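You operate a simulated robot arm through the tools that you are given. There is no shell and no other tool. Be economical: measure what you need, move in short steps, check, and stop when the job is done.

You run a simulated two-armed robot. Do the job below in one go: nothing can be reset, and whatever is moved stays where it is left.

## Task
Pin the white wire, then wind its barrel up to 40 kg by the gauge.
Fine: within 2 kg; purple-ringed pin into the pin bush first; hook the tension gauge on that wire; its nut stays slack, as more tuning follows.

It is judged by the outcome, as a careful person would: the job done as asked, and still so three seconds after it is handed in. It fails if anything else is knocked over, pushed out of place, dropped, spilled or broken.

## Robot
Two 7-joint arms with fingered hands on one trunk, on a base that drives. Base frame: it is fixed to the floor where the robot stands at the start and does not move with it; the origin is under the middle of the robot, x ahead of it, y to its left, z up. Units: m, rad, N and s.
The left shoulder is at the start at [0.051, 0.17, 1.289], the right one opposite. With the tool pointing down near the work surface each hand reaches from about 0.1 to 0.72 m from the robot's upright axis, wherever it stands, measured 20 degrees to its own side. Places, roughly: blue barrel [0.6, -0.9, 0.9]; blue wire nut [0.6, -0.9, 0.9]; green barrel [0.7, -1.3, 0.9]; green wire nut [0.7, -1.3, 0.9]; pin bush [0.6, -0.1, 1.1]; purple pin stand [0.5, -0.2, 0.8]; white barrel [0.6, -0.5, 0.9]; white wire [0.6, -0.4, 0.9]; white wire nut [0.6, -0.5, 0.9]; yellow barrel [0.7, -0.1, 0.9]; yellow wire nut [0.7, -0.1, 0.9]. Payload 4 kg a hand.
Tool frame (each hand has its own): the origin (TCP) lies between the finger pads and is the grasp point; the fingertips stand 0.026 m ahead of it; z points along the fingers, y is the line along which they close. The gripper opens to 0.132 m. The gripper's body begins 0.073 m behind the TCP. The gripper is a hand of 4 fingers: y runs from the thumb to the fingers, the wrist lies at [0, 0, -0.224] in the tool frame, and closing takes about 1.5 s.
Orientation is that of the tool frame in the base frame, as a unit quaternion [w, x, y, z]. With the fingers straight down and closing along the base's y, the tool's x points along the base's -x, its y along +y and its z along -z.

## Interface
- The arms move only by the tool drive_tool. It takes "left_rows", "right_rows" or both (then of equal length, played together; a hand with none holds still); each is a list of rows, each an object of numbers (a shift or turn left out is 0, a gripper value left out holds the last): "claw": the finger opening in m, from 0 to 0.132; "x", "y", "z": the shift along the base's x, y, z in m; "wx", "wy", "wz": the turn, a rotation vector about the base's x, y, z in rad. In form: [{"claw": .., "x": .., "y": .., "z": .., "wx": .., "wy": .., "wz": ..}, ...]. A call has 1 to 8 rows; each row is the pose to reach, as a shift and turn from the pose commanded when the call began. A row lasts 0.2 s, in which the tool goes at most 0.05 m and 0.15 rad; a call with a longer step from one row to the next is refused whole, and so is a gripper value outside its range. Where a pose cannot be reached the arm comes as near as it can. A force on the tool above 40 N (or 10 N above the force at the start of the call, whichever is more), or a blocked arm, ends the call early, and 0.2 s more pass. Each finger travels about 0.108 m/s and halts on what it meets, pressing with about 29 N; the grip force reading is that of the motor and also rises with nothing between the fingers. The clock runs only during rows and for 0.2 s after the last one: add rows that repeat a pose to give the fingers time. The reply holds the time, the measured pose of the TCP, the force on the tool along the base axes, the opening and the grip force, in the units named above and with some noise, with the torque about the TCP (base axes, N m) and any sound that the robot's microphone picked up.
- Cameras (640 x 400 px; columns grow to the right, rows downward): "scene" is now at [0.1179, -0.0531, 1.4772]; the picture's right is [-0.57, -0.82, 0.00], its down [-0.40, 0.27, -0.88] and it looks along [0.72, -0.50, -0.48] (base axes); focal length 214 px, centre (320, 200). "left" rides on the left gripper at [-0.073, 0.006, -0.093] in its tool frame; the picture's right is [-0.08, -1.00, 0.00], its down [0.78, -0.06, -0.62] and it looks along [0.62, -0.05, 0.79] (tool axes); focal length 230 px, centre (320, 200). "right" rides on the right gripper at [0.073, 0.006, -0.094] in its tool frame; the picture's right is [-0.08, 1.00, 0.00], its down [-0.79, -0.06, -0.62] and it looks along [-0.61, -0.05, 0.79] (tool axes); focal length 230 px, centre (320, 200). There is no depth. A picture from a camera that has moved, and an enlarged one, comes with that camera's place and axes in the base frame and with its lens.
- camera(camera): a new picture of that camera. No time passes.
- slide_trunk(by): slides the trunk up (or, below 0, down) by that many m; the arms and the scene camera ride with it, the base frame stays. It gives what a move gives, with no picture.
- base_move(legs): drives the robot by 1 to 6 legs, each [ahead, left, turn to the left] in m, m and rad, along the robot's own axes; the way and the turn of a leg run together, so that a leg with both is an arc; at most 1.5 m and 3.142 rad a leg. The arms and the cameras ride along, it lands a little off, and it stops where it bumps. It gives what a move gives.
- grasp_type(shape, hand): the hand has 4 fingers and takes this shape, open, in about a second: jaw (thumb against the fingers, like two jaws); tri (thumb and two fingers); tip (a fingertip pinch); poke (one finger out to press); point (the index stretched); flat (the hand flat); cup (the hand cupped); fist (a fist). The gripper value then closes the fingers along that shape, each until it touches; the sizes above hold for jaw. It gives what a move gives, with no picture.
- aim_head(pan, tilt): turns the head with the scene camera to pan (to the left, within 1.396 rad either way) and tilt (down, from -0.506 to 1.204), counted from straight ahead of the robot. It gives what a move gives.
- zoom(camera, box): a new picture of the part [left, top, right, bottom] of that camera's present view, enlarged. No time passes.
- job_done(): hands the job in; it is judged then, once.

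Go step by step. Nothing tells you exact positions but the pictures and the camera data: compare them with the known pose of the tool, close in by small moves and look again before you grip or let go. The budget is 120 turns and 108 pictures, counting those below and the enlarged ones. Unless the task says otherwise, let go and move clear before handing in, and close with one line.

The tools are called after "Request:" by a JSON object that holds its "name" and its "arguments". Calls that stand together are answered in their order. drive_tool: Moves the arms, as the interface text tells. Its arguments: {"type":"object","properties":{"left_rows":{"type":"array","items":{"type":"object","properties":{"claw":{"type":"number"},"x":{"type":"number"},"y":{"type":"number"},"z":{"type":"number"},"wx":{"type":"number"},"wy":{"type":"number"},"wz":{"type":"number"}}}},"right_rows":{"type":"array","items":{"type":"object","properties":{"claw":{"type":"number"},"x":{"type":"number"},"y":{"type":"number"},"z":{"type":"number"},"wx":{"type":"number"},"wy":{"type":"number"},"wz":{"type":"number"}}}}},"required":[]} The other tools are called the same way: slide_trunk (by) slides the trunk up or down; grasp_type (shape, hand) gives the hand a shape; base_move (legs) drives the base; aim_head (pan, tilt) turns the head that bears the scene camera; camera (camera) takes a picture; zoom (camera, box) takes an enlarged picture of a part of a camera's view; job_done () hands the job in.

At the start:

```text
t: 0.0
left_tcp_pos: [0.3829, -0.0702, 1.4162]
left_orientation: [0.0, 0.0, 1.0, 0.0]
left_force: [0.4, 0.3, -0.8]
left_ft_torque: [0.03, 0.01, 0.03]
left_opening: 0.132
left_grip_force: 0.0
left_shape: jaw
right_tcp_pos: [0.2884, -0.4458, 1.0001]
right_orientation: [0.0, 0.001, 1.0, 0.0]
right_force: [0.5, -0.2, -0.7]
right_ft_torque: [0.04, 0.01, 0.0]
right_opening: 0.1317
right_grip_force: 0.0
right_shape: jaw
trunk travel left (down, up): [-0.3, 0.051]
robot x, y, heading: [-0.0086, -0.0007, 0.0]
head pan, tilt: [-0.606, 0.504]
```

scene: 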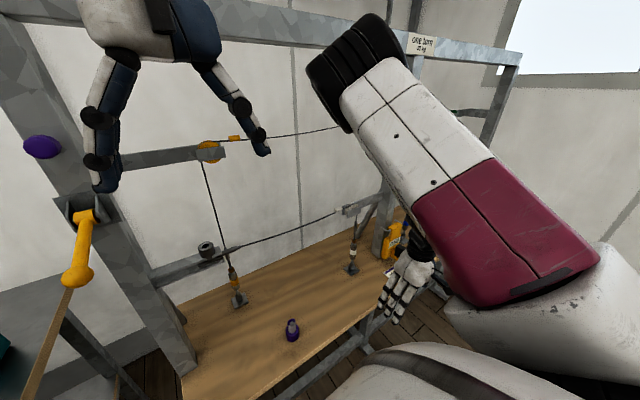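
right: 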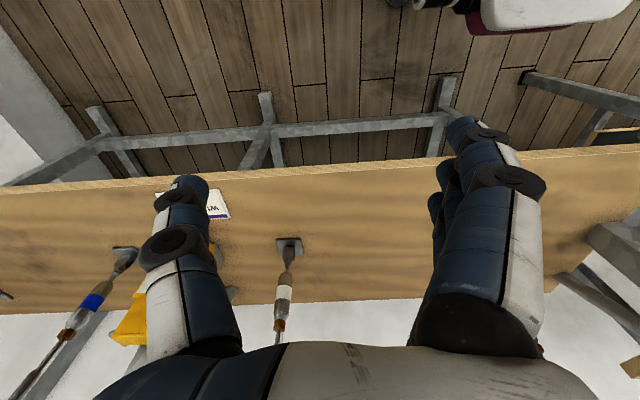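
left: 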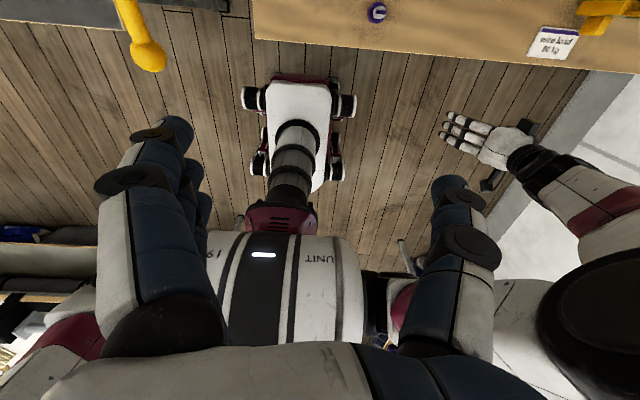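

I see a steel frame with wires and turnbuckle barrels, a purple pin on the bench, and a yellow lever at the left. I'll look around from several head angles first.

Request:
{"name": "aim_head", "arguments": {"pan": -0.2, "tilt": 0.5}}

Request:
{"name": "camera", "arguments": {"camera": "scene"}}

Request:
{"name": "aim_head", "arguments": {"pan": -0.75, "tilt": 0.75}}

Request:
{"name": "camera", "arguments": {"camera": "scene"}}

```text
t: 0.9
left_tcp_pos: [0.384, -0.0701, 1.4159]
left_orientation: [0.0, 0.0, 1.0, 0.0]
left_force: [0.6, 0.0, 0.4]
left_ft_torque: [0.0, 0.0, -0.02]
left_opening: 0.1319
left_grip_force: 0.1
left_shape: jaw
right_tcp_pos: [0.2888, -0.4457, 1.0002]
right_orientation: [0.0, 0.0, 1.0, 0.0]
right_force: [-0.7, 0.2, -0.3]
right_ft_torque: [-0.01, -0.01, -0.04]
right_opening: 0.1318
right_grip_force: 0.0
right_shape: jaw
trunk travel left (down, up): [-0.3, 0.051]
robot x, y, heading: [-0.0026, -0.0034, 0.001]
head pan, tilt: [-0.201, 0.499]
```

```text
104 pictures are left
camera scene: at [0.1323, -0.0197, 1.4776], right [-0.2, -0.98, 0.0], down [-0.47, 0.1, -0.88], along [0.86, -0.18, -0.48], focal length 214 px, centre (320, 200)
```

scene: 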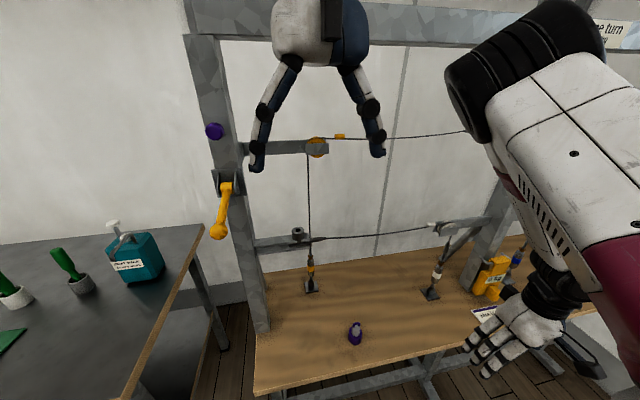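

```text
t: 1.8
left_tcp_pos: [0.3827, -0.0696, 1.4163]
left_orientation: [0.0, 0.001, 1.0, 0.001]
left_force: [0.6, 0.1, 0.6]
left_ft_torque: [0.0, 0.04, 0.0]
left_opening: 0.1318
left_grip_force: 0.1
left_shape: jaw
right_tcp_pos: [0.2886, -0.4474, 0.9999]
right_orientation: [0.001, 0.0, 1.0, -0.001]
right_force: [0.4, 0.1, 0.5]
right_ft_torque: [0.01, -0.01, 0.0]
right_opening: 0.1317
right_grip_force: 0.1
right_shape: jaw
trunk travel left (down, up): [-0.3, 0.051]
robot x, y, heading: [-0.0016, 0.0016, -0.0]
head pan, tilt: [-0.75, 0.75]
```

```text
103 pictures are left
camera scene: at [0.1038, -0.0578, 1.4557], right [-0.68, -0.73, 0.0], down [-0.5, 0.46, -0.73], along [0.54, -0.5, -0.68], focal length 214 px, centre (320, 200)
```

scene: 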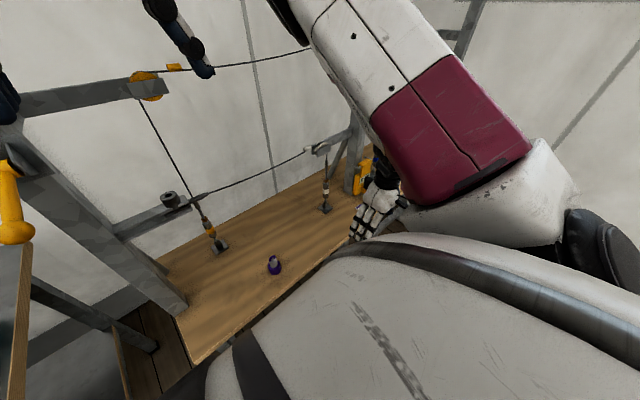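

I'll zoom in on the details: the lever on the post, the wire run, the gauge and the placards.

Request:
{"name": "aim_head", "arguments": {"pan": -0.3, "tilt": 0.5}}

Request:
{"name": "zoom", "arguments": {"camera": "scene", "box": [200, 100, 400, 225]}}

Request:
{"name": "zoom", "arguments": {"camera": "scene", "box": [240, 210, 400, 350]}}

Request:
{"name": "zoom", "arguments": {"camera": "scene", "box": [360, 190, 520, 310]}}

```text
t: 2.7
left_tcp_pos: [0.3825, -0.0697, 1.4169]
left_orientation: [0.001, -0.001, 1.0, 0.0]
left_force: [0.7, 0.6, 0.2]
left_ft_torque: [-0.02, -0.01, -0.01]
left_opening: 0.1317
left_grip_force: 0.1
left_shape: jaw
right_tcp_pos: [0.2891, -0.4453, 1.0001]
right_orientation: [0.0, 0.001, 1.0, 0.0]
right_force: [0.5, 0.5, -1.3]
right_ft_torque: [-0.06, 0.0, -0.01]
right_opening: 0.1316
right_grip_force: 0.0
right_shape: jaw
trunk travel left (down, up): [-0.3, 0.051]
robot x, y, heading: [0.0011, -0.0015, -0.001]
head pan, tilt: [-0.3, 0.499]
```

```text
3.20 times, centred on (300, 162) of scene
camera zoom: at [0.1301, -0.0284, 1.4776], right [-0.3, -0.95, 0.0], down [-0.46, 0.14, -0.88], along [0.84, -0.26, -0.48], focal length 686 px, centre (384, 320)
```

zoom: 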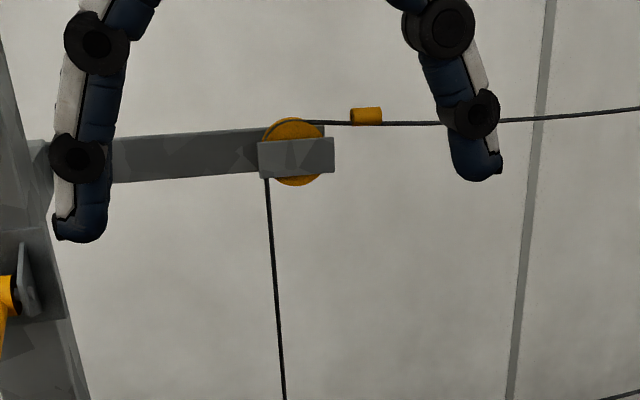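

```text
2.86 times, centred on (320, 280) of scene
camera zoom: at [0.1301, -0.0284, 1.4776], right [-0.3, -0.95, 0.0], down [-0.46, 0.14, -0.88], along [0.84, -0.26, -0.48], focal length 613 px, centre (320, -29)
```

zoom: 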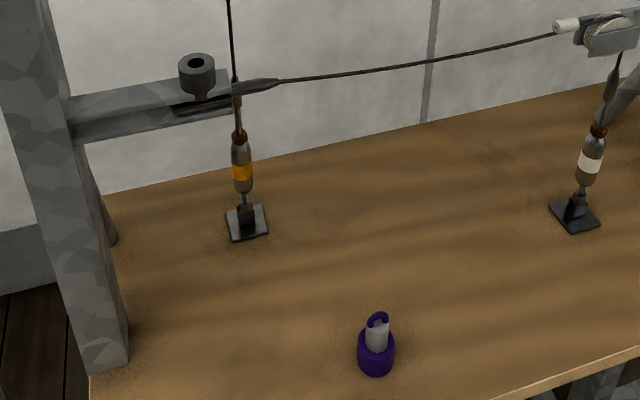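

```text
3.33 times, centred on (440, 250) of scene
camera zoom: at [0.1301, -0.0284, 1.4776], right [-0.3, -0.95, 0.0], down [-0.46, 0.14, -0.88], along [0.84, -0.26, -0.48], focal length 715 px, centre (-80, 33)
```

zoom: 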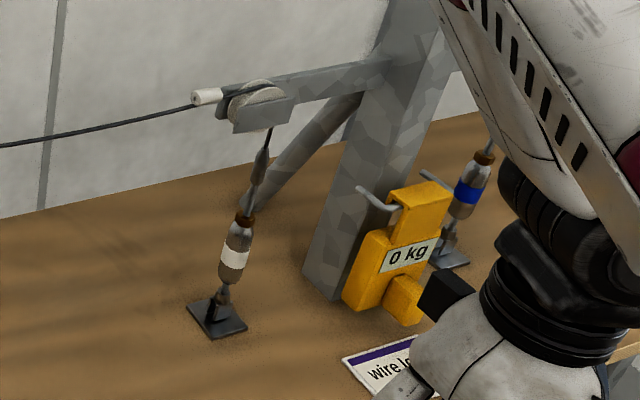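

I want to read the placards and get a better look at the gauge and bush; I'll move the left arm away a bit too.

Request:
{"name": "zoom", "arguments": {"camera": "left", "box": [500, 0, 640, 90]}}

Request:
{"name": "aim_head", "arguments": {"pan": -0.65, "tilt": 0.3}}

Request:
{"name": "camera", "arguments": {"camera": "scene"}}

Request:
{"name": "zoom", "arguments": {"camera": "scene", "box": [350, 50, 500, 150]}}

```text
4.44 times, centred on (570, 45) of left
camera zoom: at [0.4554, -0.0636, 1.5106], right [0.08, -1.0, 0.0], down [-0.79, -0.06, 0.62], along [-0.61, -0.05, -0.79], focal length 1022 px, centre (-791, 889)
```

zoom: 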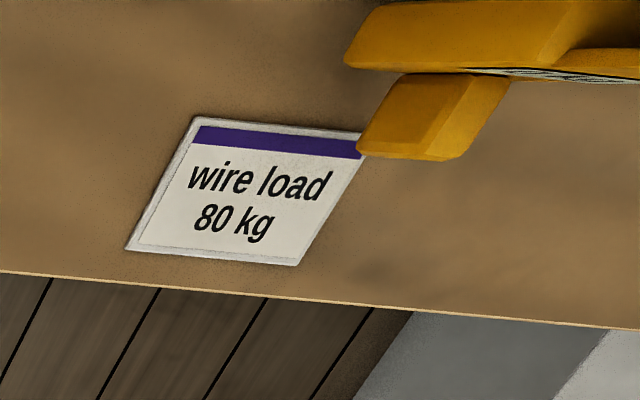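

```text
t: 3.6
left_tcp_pos: [0.3831, -0.0694, 1.4165]
left_orientation: [0.001, 0.0, 1.0, 0.0]
left_force: [-0.6, -0.6, -0.4]
left_ft_torque: [0.02, 0.02, -0.02]
left_opening: 0.1319
left_grip_force: 0.0
left_shape: jaw
right_tcp_pos: [0.2885, -0.4461, 0.9999]
right_orientation: [0.001, 0.0, 1.0, 0.0]
right_force: [-0.7, -0.2, 0.4]
right_ft_torque: [-0.03, 0.03, -0.02]
right_opening: 0.132
right_grip_force: 0.0
right_shape: jaw
trunk travel left (down, up): [-0.3, 0.051]
robot x, y, heading: [0.0011, 0.0016, 0.001]
head pan, tilt: [-0.649, 0.3]
```

```text
98 pictures are left
camera scene: at [0.1176, -0.0578, 1.496], right [-0.6, -0.8, 0.0], down [-0.24, 0.18, -0.96], along [0.76, -0.58, -0.3], focal length 214 px, centre (320, 200)
```

scene: 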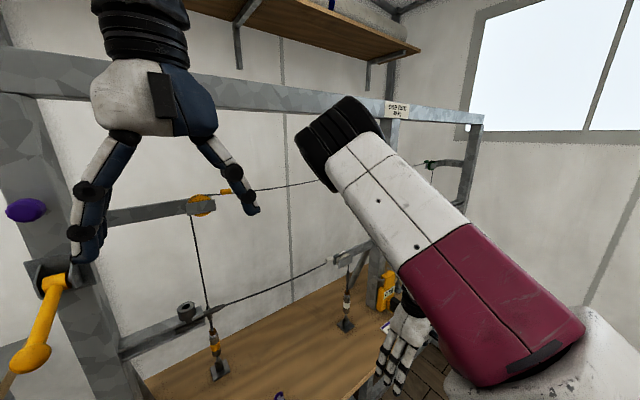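

```text
4.00 times, centred on (425, 100) of scene
camera zoom: at [0.1176, -0.0578, 1.496], right [-0.6, -0.8, 0.0], down [-0.24, 0.18, -0.96], along [0.76, -0.58, -0.3], focal length 858 px, centre (-100, 600)
```

zoom: 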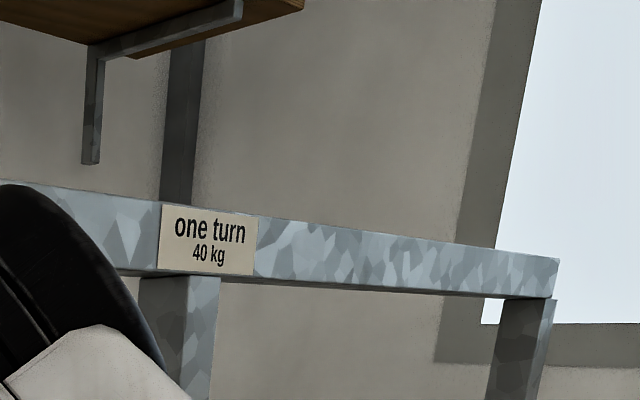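

The placards read "one turn 40 kg" and "wire load 80 kg". The pin stands in a purple stand near (0.47,-0.19) and the bush is on the bar end. I'll clear the left arm back and bring the right hand's camera over the pin.

Request:
{"name": "drive_tool", "arguments": {"left_rows": [{"x": -0.03, "y": 0.03}, {"x": -0.06, "y": 0.06}, {"x": -0.09, "y": 0.09}, {"x": -0.12, "y": 0.12}, {"x": -0.14, "y": 0.15}], "right_rows": [{"x": 0.02, "y": 0.04, "z": 0.02}, {"x": 0.04, "y": 0.08, "z": 0.04}, {"x": 0.06, "y": 0.12, "z": 0.05}, {"x": 0.08, "y": 0.16, "z": 0.05}, {"x": 0.1, "y": 0.2, "z": 0.05}]}}

Request:
{"name": "camera", "arguments": {"camera": "right"}}

Request:
{"name": "aim_head", "arguments": {"pan": -0.3, "tilt": 0.6}}

Request:
{"name": "camera", "arguments": {"camera": "scene"}}

```text
t: 4.8
left_tcp_pos: [0.2433, 0.0806, 1.4149]
left_orientation: [0.001, 0.001, 1.0, 0.0]
left_force: [0.3, 0.1, 0.2]
left_ft_torque: [-0.03, 0.0, 0.01]
left_opening: 0.1322
left_grip_force: 0.1
left_shape: jaw
right_tcp_pos: [0.387, -0.248, 1.0472]
right_orientation: [-0.006, 0.027, 0.999, 0.028]
right_force: [-0.9, -0.8, 0.2]
right_ft_torque: [-0.05, 0.03, -0.02]
right_opening: 0.132
right_grip_force: 0.1
right_shape: jaw
trunk travel left (down, up): [-0.3, 0.051]
robot x, y, heading: [-0.0007, -0.0015, -0.003]
head pan, tilt: [-0.649, 0.3]
```

```text
96 pictures are left
camera right: at [0.3149, -0.2442, 1.1414], right [0.13, 0.99, 0.06], down [0.79, -0.14, 0.6], along [0.6, -0.03, -0.8], focal length 230 px, centre (320, 200)
```

right: 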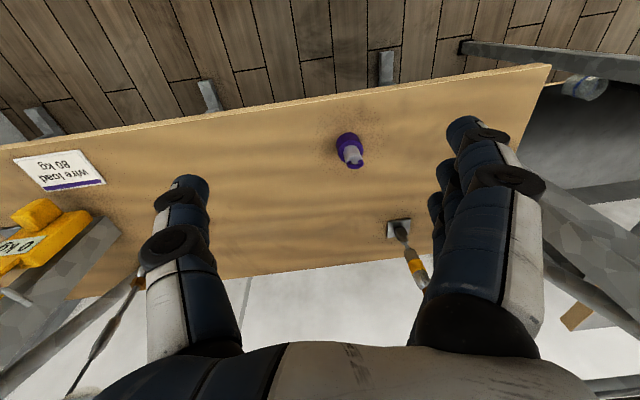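

```text
t: 5.6
left_tcp_pos: [0.2442, 0.0784, 1.4156]
left_orientation: [0.001, -0.001, 1.0, -0.001]
left_force: [0.3, 0.1, -0.8]
left_ft_torque: [0.02, -0.02, 0.03]
left_opening: 0.1319
left_grip_force: 0.0
left_shape: jaw
right_tcp_pos: [0.3886, -0.2482, 1.0493]
right_orientation: [-0.001, 0.023, 0.999, 0.03]
right_force: [-0.3, -1.1, -0.6]
right_ft_torque: [0.03, 0.02, 0.03]
right_opening: 0.1319
right_grip_force: 0.0
right_shape: jaw
trunk travel left (down, up): [-0.3, 0.051]
robot x, y, heading: [0.0013, 0.0012, 0.002]
head pan, tilt: [-0.3, 0.6]
```

```text
95 pictures are left
camera scene: at [0.1276, -0.0274, 1.4686], right [-0.3, -0.96, 0.0], down [-0.54, 0.17, -0.83], along [0.79, -0.24, -0.56], focal length 214 px, centre (320, 200)
```

scene: 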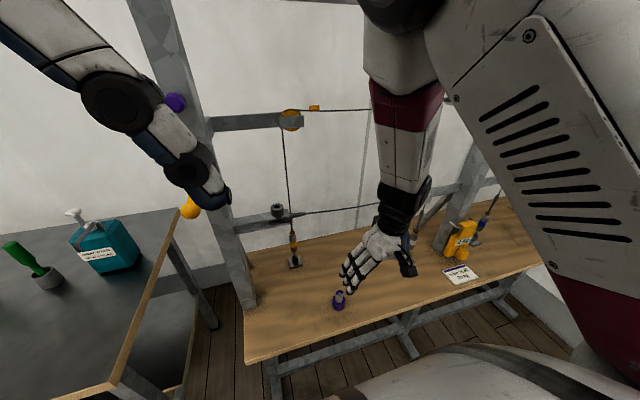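

The pin top triangulates to about (0.467,-0.199,0.862). I'll zoom on the pin and on the bush.

Request:
{"name": "zoom", "arguments": {"camera": "right", "box": [310, 120, 390, 180]}}

Request:
{"name": "zoom", "arguments": {"camera": "scene", "box": [240, 180, 340, 270]}}

Request:
{"name": "zoom", "arguments": {"camera": "scene", "box": [310, 270, 370, 320]}}

```text
6.67 times, centred on (350, 150) of right
camera zoom: at [0.3162, -0.2433, 1.1432], right [0.12, 0.99, 0.06], down [0.78, -0.13, 0.61], along [0.61, -0.03, -0.79], focal length 1534 px, centre (120, 533)
```

zoom: 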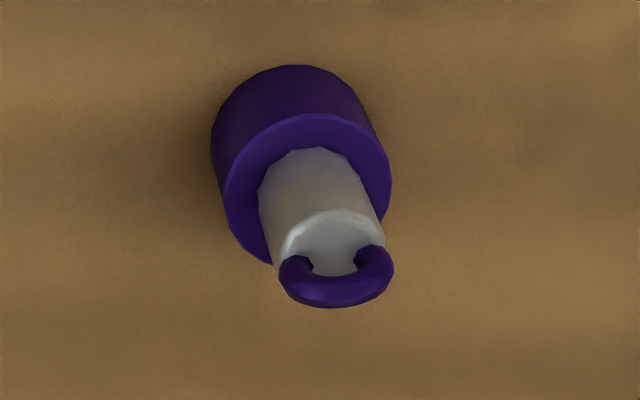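

```text
4.44 times, centred on (290, 225) of scene
camera zoom: at [0.1276, -0.0274, 1.4686], right [-0.3, -0.96, 0.0], down [-0.54, 0.17, -0.83], along [0.79, -0.24, -0.56], focal length 953 px, centre (453, 89)
```

zoom: 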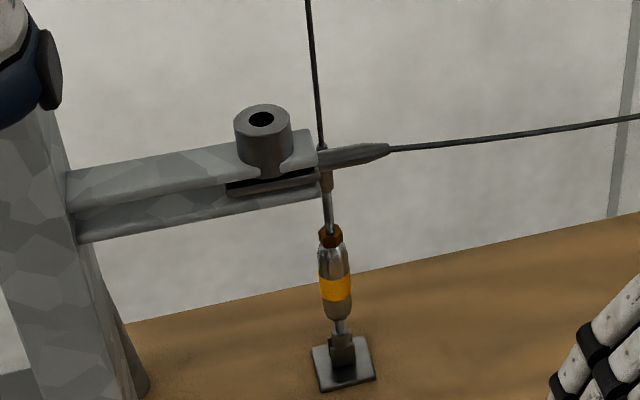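

```text
8.00 times, centred on (340, 295) of scene
camera zoom: at [0.1276, -0.0274, 1.4686], right [-0.3, -0.96, 0.0], down [-0.54, 0.17, -0.83], along [0.79, -0.24, -0.56], focal length 1716 px, centre (160, -560)
```

zoom: 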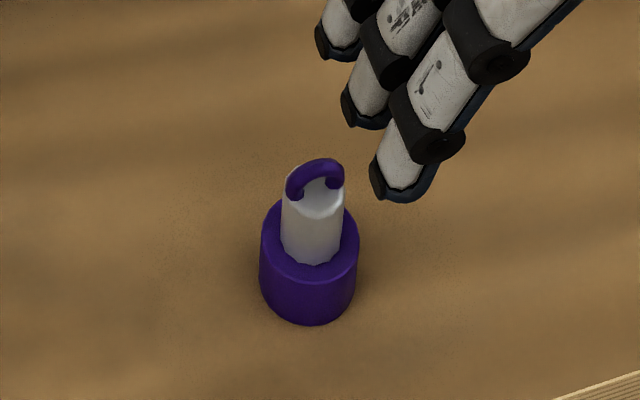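

The pin head is about 24 mm thick with its top near (0.480,-0.198,0.839), standing in a 40 mm stand. I'll move the right hand above it with the fingers part-open and check.

Request:
{"name": "drive_tool", "arguments": {"right_rows": [{"x": 0.045, "y": 0.025, "z": -0.02, "claw": 0.08}, {"x": 0.09, "y": 0.05, "z": -0.05}, {"x": 0.09, "y": 0.05, "z": -0.1}, {"x": 0.09, "y": 0.05, "z": -0.1}]}}

Request:
{"name": "camera", "arguments": {"camera": "right"}}

```text
refused: row 1 steps farther than a row can; nothing moved
```

```text
91 pictures are left
camera right: at [0.3162, -0.2433, 1.1432], right [0.12, 0.99, 0.06], down [0.78, -0.13, 0.61], along [0.61, -0.03, -0.79], focal length 230 px, centre (320, 200)
```

right: 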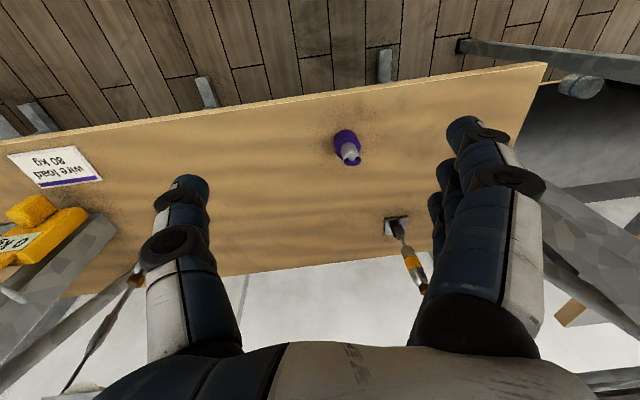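

That step was slightly too long; I'll repeat it with shorter steps.

Request:
{"name": "drive_tool", "arguments": {"right_rows": [{"x": 0.03, "y": 0.015, "z": -0.02, "claw": 0.08}, {"x": 0.06, "y": 0.03, "z": -0.04}, {"x": 0.09, "y": 0.048, "z": -0.06}, {"x": 0.09, "y": 0.048, "z": -0.1}, {"x": 0.09, "y": 0.048, "z": -0.12}, {"x": 0.09, "y": 0.048, "z": -0.12}]}}

Request:
{"name": "camera", "arguments": {"camera": "right"}}

Request:
{"name": "zoom", "arguments": {"camera": "scene", "box": [280, 220, 420, 320]}}

```text
t: 7.0
left_tcp_pos: [0.2439, 0.0792, 1.4171]
left_orientation: [0.0, 0.0, 1.0, 0.0]
left_force: [0.3, 0.3, -0.2]
left_ft_torque: [0.01, -0.05, 0.01]
left_opening: 0.1317
left_grip_force: 0.0
left_shape: jaw
right_tcp_pos: [0.4848, -0.2108, 0.937]
right_orientation: [0.004, 0.032, 0.999, 0.021]
right_force: [-0.5, -0.1, -0.8]
right_ft_torque: [0.02, 0.01, -0.01]
right_opening: 0.0806
right_grip_force: 0.1
right_shape: jaw
trunk travel left (down, up): [-0.3, 0.051]
robot x, y, heading: [-0.0022, 0.0033, -0.0]
head pan, tilt: [-0.3, 0.6]
```

```text
90 pictures are left
camera right: at [0.4115, -0.2027, 1.0303], right [0.14, 0.99, 0.04], down [0.77, -0.14, 0.62], along [0.62, -0.06, -0.78], focal length 230 px, centre (320, 200)
```

right: 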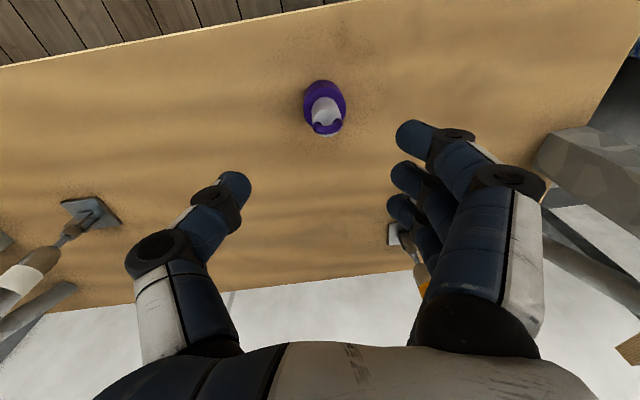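

```text
4.00 times, centred on (350, 270) of scene
camera zoom: at [0.1275, -0.0275, 1.4686], right [-0.3, -0.96, 0.0], down [-0.54, 0.17, -0.83], along [0.79, -0.24, -0.56], focal length 858 px, centre (200, -80)
```

zoom: 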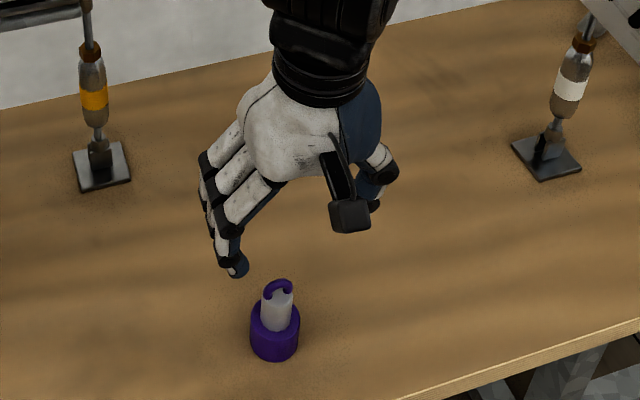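

The arm carries about 1 cm and 0.06 rad of residual error here, which suggests a joint limit. I'll yaw the hand to see if the error goes.

Request:
{"name": "drive_tool", "arguments": {"right_rows": [{"wz": -0.14}, {"wz": -0.28}, {"wz": -0.42}, {"wz": -0.42}, {"wz": -0.42}]}}

```text
t: 8.2
left_tcp_pos: [0.2436, 0.0794, 1.4162]
left_orientation: [0.001, 0.0, 1.0, 0.0]
left_force: [-0.4, 0.3, 0.3]
left_ft_torque: [-0.03, 0.01, 0.03]
left_opening: 0.1316
left_grip_force: 0.1
left_shape: jaw
right_tcp_pos: [0.4818, -0.2121, 0.9325]
right_orientation: [-0.004, 0.243, 0.97, 0.019]
right_force: [-0.6, 0.0, 0.1]
right_ft_torque: [0.01, 0.01, -0.03]
right_opening: 0.0803
right_grip_force: 0.1
right_shape: jaw
trunk travel left (down, up): [-0.3, 0.051]
robot x, y, heading: [-0.0003, -0.0004, -0.004]
head pan, tilt: [-0.3, 0.6]
```

The error is now mainly 14 mm in y, so this spot is too close to the robot's midline for the right arm. I'll raise the hand a little and drive the base 0.12 m left so that the pin lies further to the right.

Request:
{"name": "drive_tool", "arguments": {"right_rows": [{"z": 0.04, "y": -0.02}, {"z": 0.08, "y": -0.04}]}}

Request:
{"name": "base_move", "arguments": {"legs": [[0, 0.12, 0]]}}

Request:
{"name": "camera", "arguments": {"camera": "scene"}}

```text
t: 8.8
left_tcp_pos: [0.2428, 0.0792, 1.4162]
left_orientation: [0.001, 0.0, 1.0, -0.001]
left_force: [0.8, -0.2, 1.0]
left_ft_torque: [0.01, -0.01, -0.02]
left_opening: 0.1316
left_grip_force: 0.1
left_shape: jaw
right_tcp_pos: [0.4758, -0.2482, 1.0081]
right_orientation: [-0.01, 0.237, 0.971, 0.022]
right_force: [0.5, -1.1, 0.1]
right_ft_torque: [-0.02, -0.01, 0.02]
right_opening: 0.0804
right_grip_force: 0.1
right_shape: jaw
trunk travel left (down, up): [-0.3, 0.051]
robot x, y, heading: [0.0008, -0.0007, 0.002]
head pan, tilt: [-0.3, 0.6]
```

```text
t: 10.5
left_tcp_pos: [0.2452, 0.199, 1.4161]
left_orientation: [0.001, -0.001, 1.0, 0.0]
left_force: [0.2, 0.5, 0.0]
left_ft_torque: [0.0, 0.02, 0.0]
left_opening: 0.1318
left_grip_force: 0.0
left_shape: jaw
right_tcp_pos: [0.4802, -0.1235, 1.0132]
right_orientation: [-0.004, 0.235, 0.972, 0.024]
right_force: [0.6, -0.2, 0.6]
right_ft_torque: [-0.01, 0.01, 0.03]
right_opening: 0.0801
right_grip_force: 0.0
right_shape: jaw
trunk travel left (down, up): [-0.3, 0.051]
robot x, y, heading: [0.0014, 0.1246, 0.001]
head pan, tilt: [-0.3, 0.6]
```

```text
88 pictures are left
camera scene: at [0.1275, 0.0933, 1.4685], right [-0.29, -0.96, 0.0], down [-0.54, 0.17, -0.83], along [0.79, -0.24, -0.56], focal length 214 px, centre (320, 200)
```

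scene: 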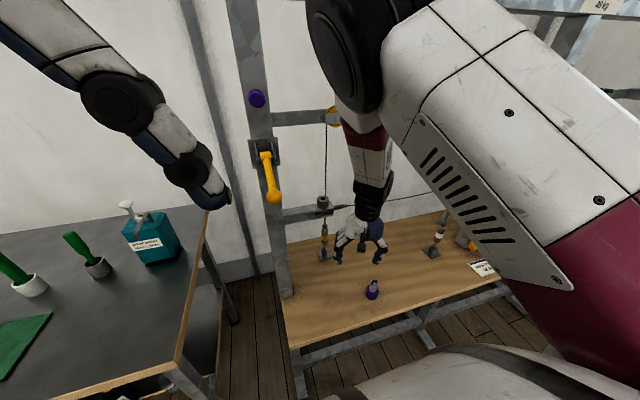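

Two head positions now give a baseline for the bush; I'll zoom in on it and bring the hand back over the pin without the extra yaw.

Request:
{"name": "zoom", "arguments": {"camera": "scene", "box": [270, 170, 370, 270]}}

Request:
{"name": "drive_tool", "arguments": {"right_rows": [{"y": -0.03, "z": -0.01, "wz": 0.14}, {"y": -0.06, "z": -0.03, "wz": 0.28}, {"y": -0.075, "z": -0.06, "wz": 0.42}, {"y": -0.075, "z": -0.08, "wz": 0.42}, {"y": -0.075, "z": -0.08, "wz": 0.42}]}}

Request:
{"name": "camera", "arguments": {"camera": "right"}}

```text
4.00 times, centred on (320, 220) of scene
camera zoom: at [0.1275, 0.0933, 1.4685], right [-0.29, -0.96, 0.0], down [-0.54, 0.17, -0.83], along [0.79, -0.24, -0.56], focal length 858 px, centre (320, 120)
```

zoom: 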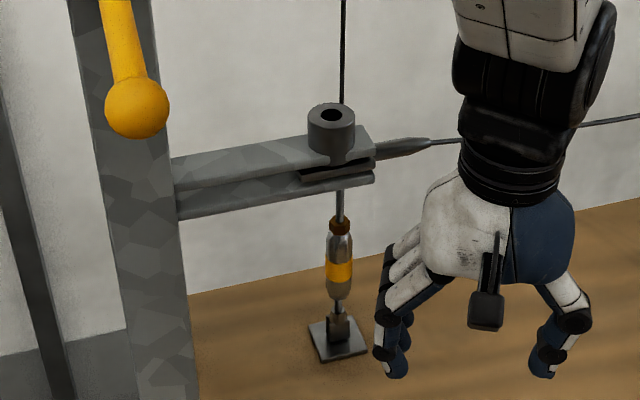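

```text
t: 11.7
left_tcp_pos: [0.2446, 0.1994, 1.417]
left_orientation: [0.001, -0.001, 1.0, 0.0]
left_force: [-0.6, -0.2, -0.7]
left_ft_torque: [0.0, 0.02, -0.01]
left_opening: 0.1319
left_grip_force: 0.1
left_shape: jaw
right_tcp_pos: [0.4789, -0.2007, 0.9329]
right_orientation: [-0.009, 0.027, 0.999, 0.023]
right_force: [0.6, 0.3, 0.7]
right_ft_torque: [-0.01, 0.03, 0.01]
right_opening: 0.0805
right_grip_force: 0.0
right_shape: jaw
trunk travel left (down, up): [-0.3, 0.051]
robot x, y, heading: [0.0025, 0.1196, 0.003]
head pan, tilt: [-0.3, 0.6]
```

```text
86 pictures are left
camera right: at [0.4091, -0.1942, 1.0278], right [0.13, 0.99, 0.04], down [0.79, -0.13, 0.6], along [0.6, -0.04, -0.8], focal length 230 px, centre (320, 200)
```

right: 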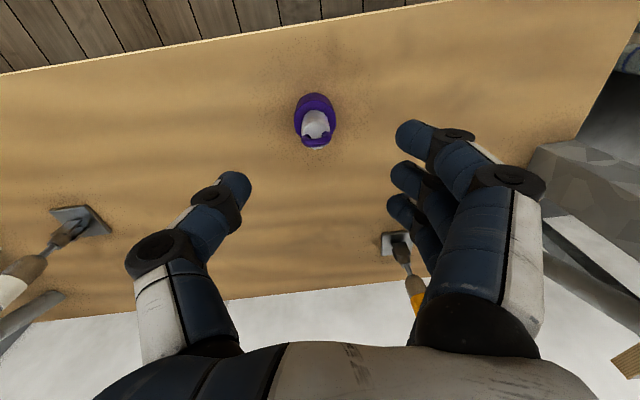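

Bush top comes out near (0.572,-0.050,1.157), the stand rim about z 0.82 and the bench about 0.785. I'll correct the residual tilt, come down to just above the pin and look again.

Request:
{"name": "drive_tool", "arguments": {"right_rows": [{"x": -0.002, "y": 0.002, "z": -0.02, "wx": -0.046, "wy": -0.018, "wz": 0.054, "claw": 0.06}, {"x": -0.002, "y": 0.002, "z": -0.045, "wx": -0.046, "wy": -0.018, "wz": 0.054}, {"x": -0.002, "y": 0.002, "z": -0.045, "wx": -0.046, "wy": -0.018, "wz": 0.054}, {"x": -0.002, "y": 0.002, "z": -0.045, "wx": -0.046, "wy": -0.018, "wz": 0.054}]}}

Request:
{"name": "camera", "arguments": {"camera": "right"}}

Request:
{"name": "zoom", "arguments": {"camera": "scene", "box": [320, 230, 420, 310]}}

```text
t: 12.7
left_tcp_pos: [0.2455, 0.1995, 1.4145]
left_orientation: [0.001, -0.001, 1.0, -0.001]
left_force: [0.8, -0.2, -1.1]
left_ft_torque: [-0.04, -0.02, 0.0]
left_opening: 0.132
left_grip_force: 0.0
left_shape: jaw
right_tcp_pos: [0.4778, -0.1978, 0.8875]
right_orientation: [-0.001, 0.0, 1.0, 0.0]
right_force: [-0.7, 0.0, 0.1]
right_ft_torque: [-0.01, -0.01, -0.01]
right_opening: 0.0609
right_grip_force: 0.1
right_shape: jaw
trunk travel left (down, up): [-0.3, 0.051]
robot x, y, heading: [-0.0026, 0.1156, 0.001]
head pan, tilt: [-0.3, 0.6]
```

```text
85 pictures are left
camera right: at [0.4053, -0.1916, 0.9823], right [0.08, 1.0, 0.0], down [0.79, -0.06, 0.62], along [0.61, -0.05, -0.79], focal length 230 px, centre (320, 200)
```

right: 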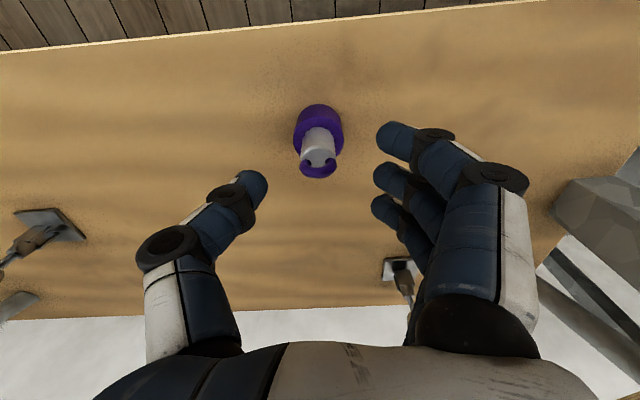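

```text
5.00 times, centred on (370, 270) of scene
camera zoom: at [0.1278, 0.0927, 1.4685], right [-0.29, -0.96, 0.0], down [-0.54, 0.17, -0.82], along [0.79, -0.24, -0.57], focal length 1072 px, centre (70, -150)
```

zoom: 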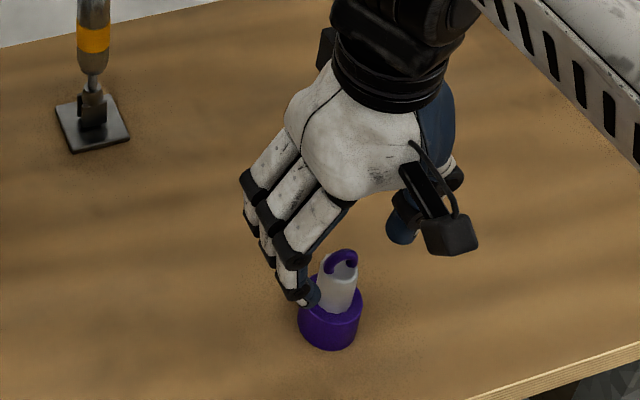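

The tool is now upright and centred on the pin. I'll descend so the fingertips stop just above the stand rim.

Request:
{"name": "drive_tool", "arguments": {"right_rows": [{"x": 0.001, "z": -0.02}, {"x": 0.001, "z": -0.04}, {"x": 0.001, "z": -0.04}]}}

Request:
{"name": "camera", "arguments": {"camera": "right"}}

Request:
{"name": "zoom", "arguments": {"camera": "scene", "box": [320, 230, 420, 310]}}

```text
t: 13.5
left_tcp_pos: [0.2442, 0.2, 1.4161]
left_orientation: [0.001, -0.001, 1.0, 0.0]
left_force: [0.1, -0.7, -0.3]
left_ft_torque: [-0.02, -0.01, 0.02]
left_opening: 0.132
left_grip_force: 0.1
left_shape: jaw
right_tcp_pos: [0.4785, -0.1963, 0.8479]
right_orientation: [-0.001, 0.0, 1.0, 0.0]
right_force: [-0.3, 0.0, -0.1]
right_ft_torque: [-0.02, 0.04, 0.05]
right_opening: 0.0606
right_grip_force: 0.1
right_shape: jaw
trunk travel left (down, up): [-0.3, 0.051]
robot x, y, heading: [0.0018, 0.1192, 0.001]
head pan, tilt: [-0.3, 0.6]
```

```text
83 pictures are left
camera right: at [0.4057, -0.1899, 0.9416], right [0.08, 1.0, 0.0], down [0.79, -0.06, 0.62], along [0.61, -0.05, -0.79], focal length 230 px, centre (320, 200)
```

right: 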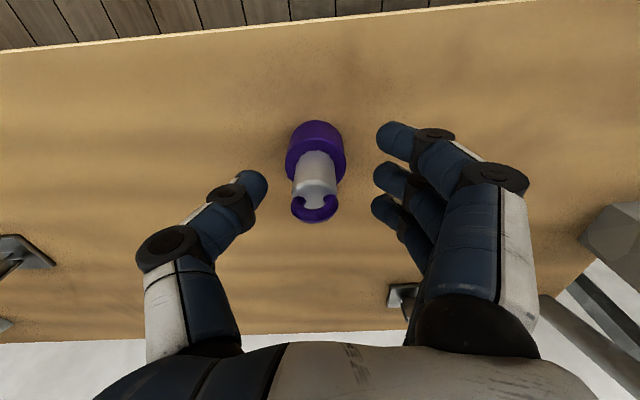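

```text
5.00 times, centred on (370, 270) of scene
camera zoom: at [0.1274, 0.0931, 1.4686], right [-0.29, -0.96, 0.0], down [-0.54, 0.17, -0.83], along [0.79, -0.24, -0.56], focal length 1072 px, centre (70, -150)
```

zoom: 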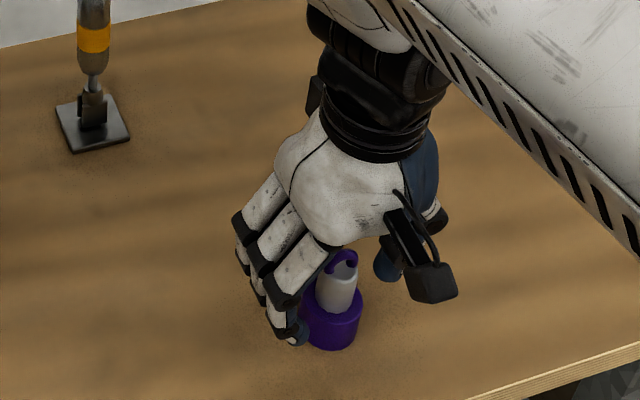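

The pin sits about 2 mm to the -y side of centre. I'll nudge over and close on it.

Request:
{"name": "drive_tool", "arguments": {"right_rows": [{"x": 0.002, "y": -0.002, "z": -0.002}, {"x": 0.002, "y": -0.002, "z": -0.002, "claw": 0.035}, {"x": 0.002, "y": -0.002, "z": -0.002, "claw": 0.02}, {"x": 0.002, "y": -0.002, "z": -0.002, "claw": 0.012}, {"x": 0.002, "y": -0.002, "z": -0.002}, {"x": 0.002, "y": -0.002, "z": -0.002}, {"x": 0.002, "y": -0.002, "z": -0.002}]}}

Request:
{"name": "camera", "arguments": {"camera": "right"}}

```text
t: 15.1
left_tcp_pos: [0.2437, 0.2, 1.416]
left_orientation: [0.0, -0.001, 1.0, -0.001]
left_force: [0.5, -0.5, 0.3]
left_ft_torque: [0.0, 0.01, -0.01]
left_opening: 0.1319
left_grip_force: 0.0
left_shape: jaw
right_tcp_pos: [0.4807, -0.201, 0.8464]
right_orientation: [0.0, 0.001, 1.0, 0.0]
right_force: [0.4, -10.4, 5.4]
right_ft_torque: [-0.12, 0.01, 0.01]
right_opening: 0.0056
right_grip_force: 28.8
right_shape: jaw
trunk travel left (down, up): [-0.3, 0.051]
robot x, y, heading: [0.0007, 0.1229, 0.003]
head pan, tilt: [-0.3, 0.6]
```

```text
81 pictures are left
camera right: at [0.4071, -0.1937, 0.94], right [0.08, 1.0, 0.0], down [0.78, -0.06, 0.62], along [0.61, -0.05, -0.79], focal length 230 px, centre (320, 200)
```

right: 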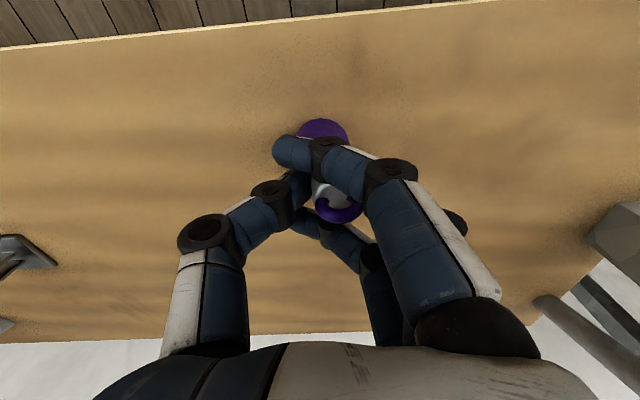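

The thumb and middle finger hold the head, with the outer fingers wrapped around it. I'll ease 2 mm to -y to relieve the side load, then lift slowly.

Request:
{"name": "drive_tool", "arguments": {"right_rows": [{"y": -0.002}, {"y": -0.002, "z": 0.006}, {"y": -0.002, "z": 0.015}, {"y": -0.002, "z": 0.03}]}}

Request:
{"name": "camera", "arguments": {"camera": "right"}}

Request:
{"name": "zoom", "arguments": {"camera": "scene", "box": [320, 230, 420, 310]}}

```text
t: 16.1
left_tcp_pos: [0.2444, 0.1999, 1.4162]
left_orientation: [0.001, -0.002, 1.0, 0.0]
left_force: [-0.1, -0.4, 1.1]
left_ft_torque: [0.03, 0.01, -0.01]
left_opening: 0.132
left_grip_force: 0.1
left_shape: jaw
right_tcp_pos: [0.4801, -0.2051, 0.8735]
right_orientation: [-0.001, 0.006, 1.0, 0.0]
right_force: [-0.1, 1.4, -0.2]
right_ft_torque: [0.0, 0.04, 0.0]
right_opening: 0.0045
right_grip_force: 28.5
right_shape: jaw
trunk travel left (down, up): [-0.3, 0.051]
robot x, y, heading: [-0.001, 0.1179, 0.002]
head pan, tilt: [-0.3, 0.6]
```

```text
80 pictures are left
camera right: at [0.4073, -0.1984, 0.9684], right [0.09, 1.0, 0.0], down [0.79, -0.07, 0.61], along [0.61, -0.05, -0.79], focal length 230 px, centre (320, 200)
```

right: 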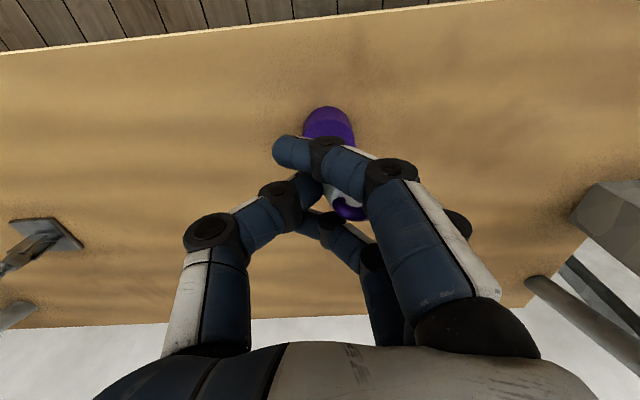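

```text
5.00 times, centred on (370, 270) of scene
camera zoom: at [0.1275, 0.0925, 1.4685], right [-0.29, -0.96, 0.0], down [-0.54, 0.17, -0.82], along [0.79, -0.24, -0.57], focal length 1072 px, centre (70, -150)
```

zoom: 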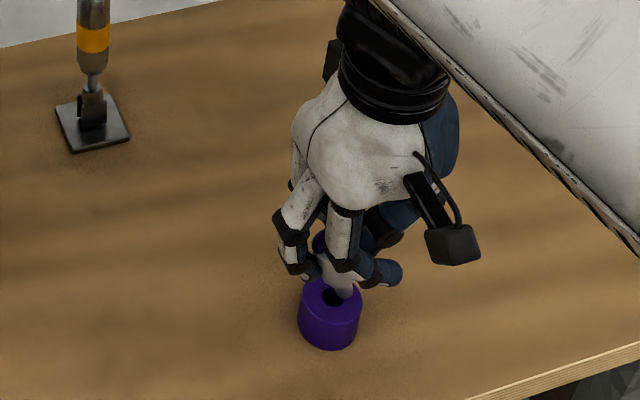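

The pin is coming out and the stand stays put. I'll lift well clear and inspect the pin's length and how it hangs.

Request:
{"name": "drive_tool", "arguments": {"right_rows": [{"z": 0.04}, {"z": 0.09}, {"z": 0.14}, {"z": 0.19}, {"z": 0.24}, {"z": 0.29}, {"z": 0.34}]}}

Request:
{"name": "camera", "arguments": {"camera": "scene"}}

Request:
{"name": "camera", "arguments": {"camera": "right"}}

```text
t: 17.7
left_tcp_pos: [0.2423, 0.1997, 1.4164]
left_orientation: [0.001, -0.001, 1.0, 0.0]
left_force: [1.0, 0.3, 0.2]
left_ft_torque: [0.01, -0.01, -0.01]
left_opening: 0.132
left_grip_force: 0.0
left_shape: jaw
right_tcp_pos: [0.4753, -0.2147, 1.208]
right_orientation: [-0.006, 0.022, 0.999, 0.027]
right_force: [0.8, 0.0, -0.6]
right_ft_torque: [0.0, 0.01, -0.02]
right_opening: 0.0046
right_grip_force: 29.4
right_shape: jaw
trunk travel left (down, up): [-0.3, 0.051]
robot x, y, heading: [0.002, 0.123, 0.004]
head pan, tilt: [-0.3, 0.6]
```

```text
78 pictures are left
camera scene: at [0.1266, 0.0932, 1.4686], right [-0.29, -0.96, 0.0], down [-0.54, 0.17, -0.83], along [0.79, -0.24, -0.56], focal length 214 px, centre (320, 200)
```

scene: 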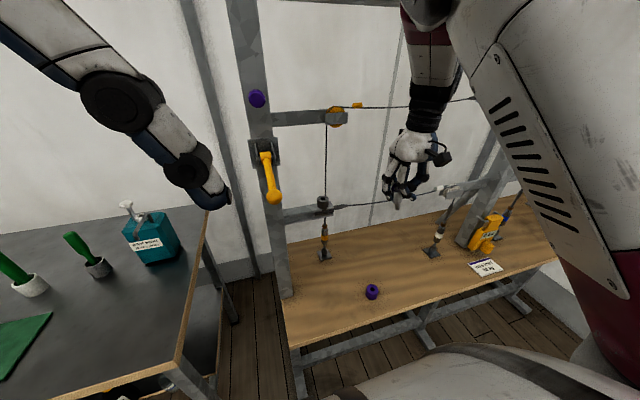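

```text
77 pictures are left
camera right: at [0.4039, -0.2099, 1.3031], right [0.12, 0.99, 0.05], down [0.79, -0.13, 0.6], along [0.6, -0.03, -0.8], focal length 230 px, centre (320, 200)
```

right: 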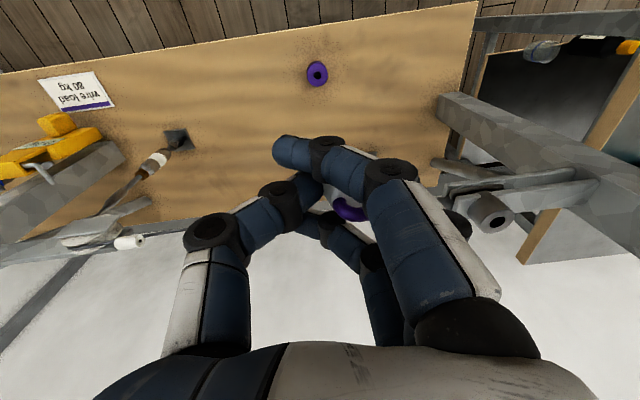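

The pin is held clear. I'll zoom to see how much shank is exposed below the fingers, and the bush again.

Request:
{"name": "zoom", "arguments": {"camera": "scene", "box": [360, 150, 450, 220]}}

Request:
{"name": "zoom", "arguments": {"camera": "right", "box": [400, 80, 640, 240]}}

```text
5.71 times, centred on (405, 185) of scene
camera zoom: at [0.1266, 0.0932, 1.4686], right [-0.29, -0.96, 0.0], down [-0.54, 0.17, -0.83], along [0.79, -0.24, -0.56], focal length 1226 px, centre (-166, 286)
```

zoom: 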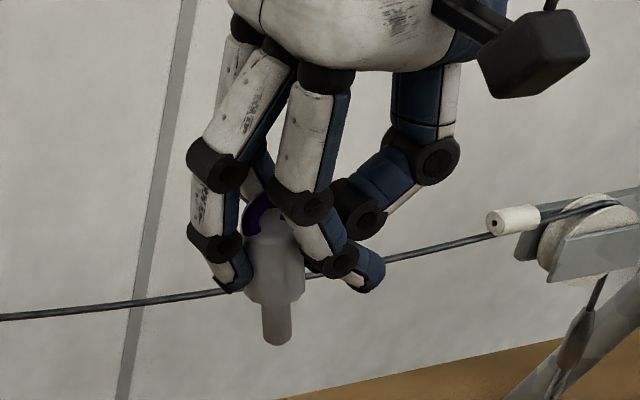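

```text
2.50 times, centred on (520, 160) of right
camera zoom: at [0.4039, -0.2099, 1.3031], right [0.12, 0.99, 0.05], down [0.79, -0.13, 0.6], along [0.6, -0.03, -0.8], focal length 575 px, centre (-180, 300)
```

zoom: 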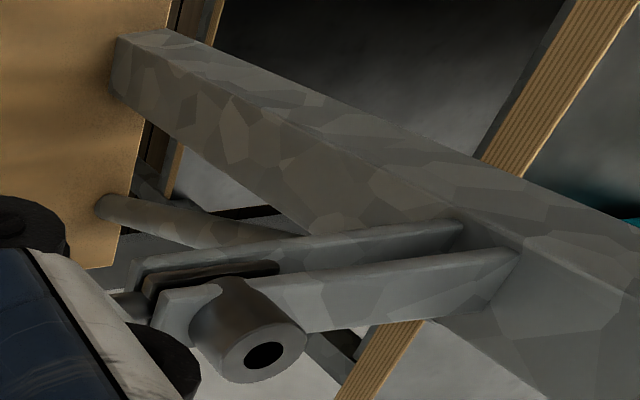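

The pin hangs straight, its tip about 0.055 below the TCP, and the bush is a vertical tube with its hole near (0.572,-0.051,1.154). To give the right arm room there, I'll pull the hand back and turn the base left.

Request:
{"name": "drive_tool", "arguments": {"right_rows": [{"x": -0.04, "y": -0.01, "z": 0.01}, {"x": -0.08, "y": -0.03, "z": 0.02}, {"x": -0.11, "y": -0.05, "z": 0.03}, {"x": -0.11, "y": -0.05, "z": 0.03}]}}

Request:
{"name": "base_move", "arguments": {"legs": [[0, 0, 0.35]]}}

Request:
{"name": "slide_trunk", "arguments": {"by": 0.05}}

Request:
{"name": "aim_head", "arguments": {"pan": -0.5, "tilt": 0.5}}

Request:
{"name": "camera", "arguments": {"camera": "scene"}}

```text
t: 18.7
left_tcp_pos: [0.2438, 0.1991, 1.416]
left_orientation: [0.0, -0.001, 1.0, 0.0]
left_force: [-0.5, -0.7, 0.7]
left_ft_torque: [0.02, 0.0, 0.0]
left_opening: 0.1319
left_grip_force: 0.1
left_shape: jaw
right_tcp_pos: [0.3684, -0.2546, 1.2356]
right_orientation: [-0.004, 0.013, 0.999, 0.031]
right_force: [0.0, -0.4, -1.1]
right_ft_torque: [0.01, -0.01, -0.02]
right_opening: 0.0048
right_grip_force: 28.7
right_shape: jaw
trunk travel left (down, up): [-0.3, 0.051]
robot x, y, heading: [0.0, 0.1196, -0.005]
head pan, tilt: [-0.3, 0.6]
```

```text
t: 20.2
left_tcp_pos: [0.2007, 0.2788, 1.4157]
left_orientation: [0.0, -0.175, 0.985, 0.0]
left_force: [-0.4, 0.2, 1.1]
left_ft_torque: [0.03, 0.03, -0.02]
left_opening: 0.1319
left_grip_force: 0.0
left_shape: jaw
right_tcp_pos: [0.4743, -0.1062, 1.2379]
right_orientation: [-0.005, -0.161, 0.986, 0.03]
right_force: [-0.3, -0.4, -0.2]
right_ft_torque: [0.0, 0.0, -0.02]
right_opening: 0.0046
right_grip_force: 29.2
right_shape: jaw
trunk travel left (down, up): [-0.3, 0.051]
robot x, y, heading: [-0.0015, 0.1192, 0.351]
head pan, tilt: [-0.3, 0.6]
```

```text
t: 21.1
left_tcp_pos: [0.2037, 0.2783, 1.4673]
left_orientation: [0.0, -0.174, 0.985, 0.0]
left_force: [-0.2, 0.2, 0.1]
left_ft_torque: [-0.02, 0.0, 0.0]
left_opening: 0.1322
left_grip_force: 0.0
left_shape: jaw
right_tcp_pos: [0.4729, -0.1135, 1.2808]
right_orientation: [-0.008, -0.145, 0.988, 0.059]
right_force: [0.3, 0.2, -0.7]
right_ft_torque: [0.01, 0.0, 0.02]
right_opening: 0.0048
right_grip_force: 29.3
right_shape: jaw
trunk travel left (down, up): [-0.35, 0.001]
robot x, y, heading: [0.002, 0.1237, 0.347]
head pan, tilt: [-0.3, 0.6]
```

```text
t: 21.8
left_tcp_pos: [0.201, 0.2783, 1.4661]
left_orientation: [0.001, -0.175, 0.985, 0.001]
left_force: [0.4, -0.1, -0.2]
left_ft_torque: [0.0, -0.02, 0.0]
left_opening: 0.1319
left_grip_force: 0.0
left_shape: jaw
right_tcp_pos: [0.4739, -0.1147, 1.2794]
right_orientation: [-0.011, -0.144, 0.988, 0.058]
right_force: [0.4, 0.2, -0.6]
right_ft_torque: [0.01, 0.01, 0.0]
right_opening: 0.0046
right_grip_force: 28.7
right_shape: jaw
trunk travel left (down, up): [-0.35, 0.001]
robot x, y, heading: [-0.0007, 0.1194, 0.35]
head pan, tilt: [-0.499, 0.499]
```

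```text
74 pictures are left
camera scene: at [0.1295, 0.1193, 1.5269], right [-0.15, -0.99, 0.0], down [-0.47, 0.07, -0.88], along [0.87, -0.13, -0.48], focal length 214 px, centre (320, 200)
```

scene: 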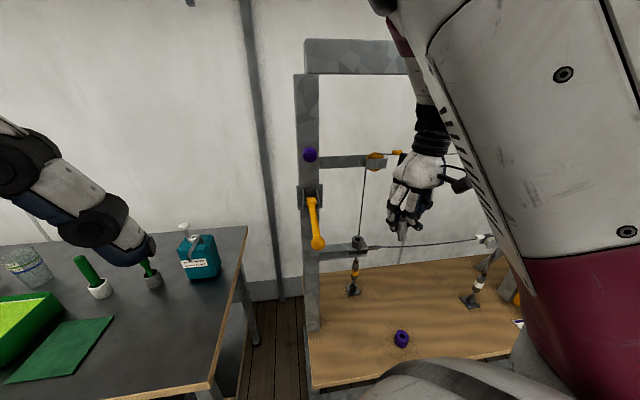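

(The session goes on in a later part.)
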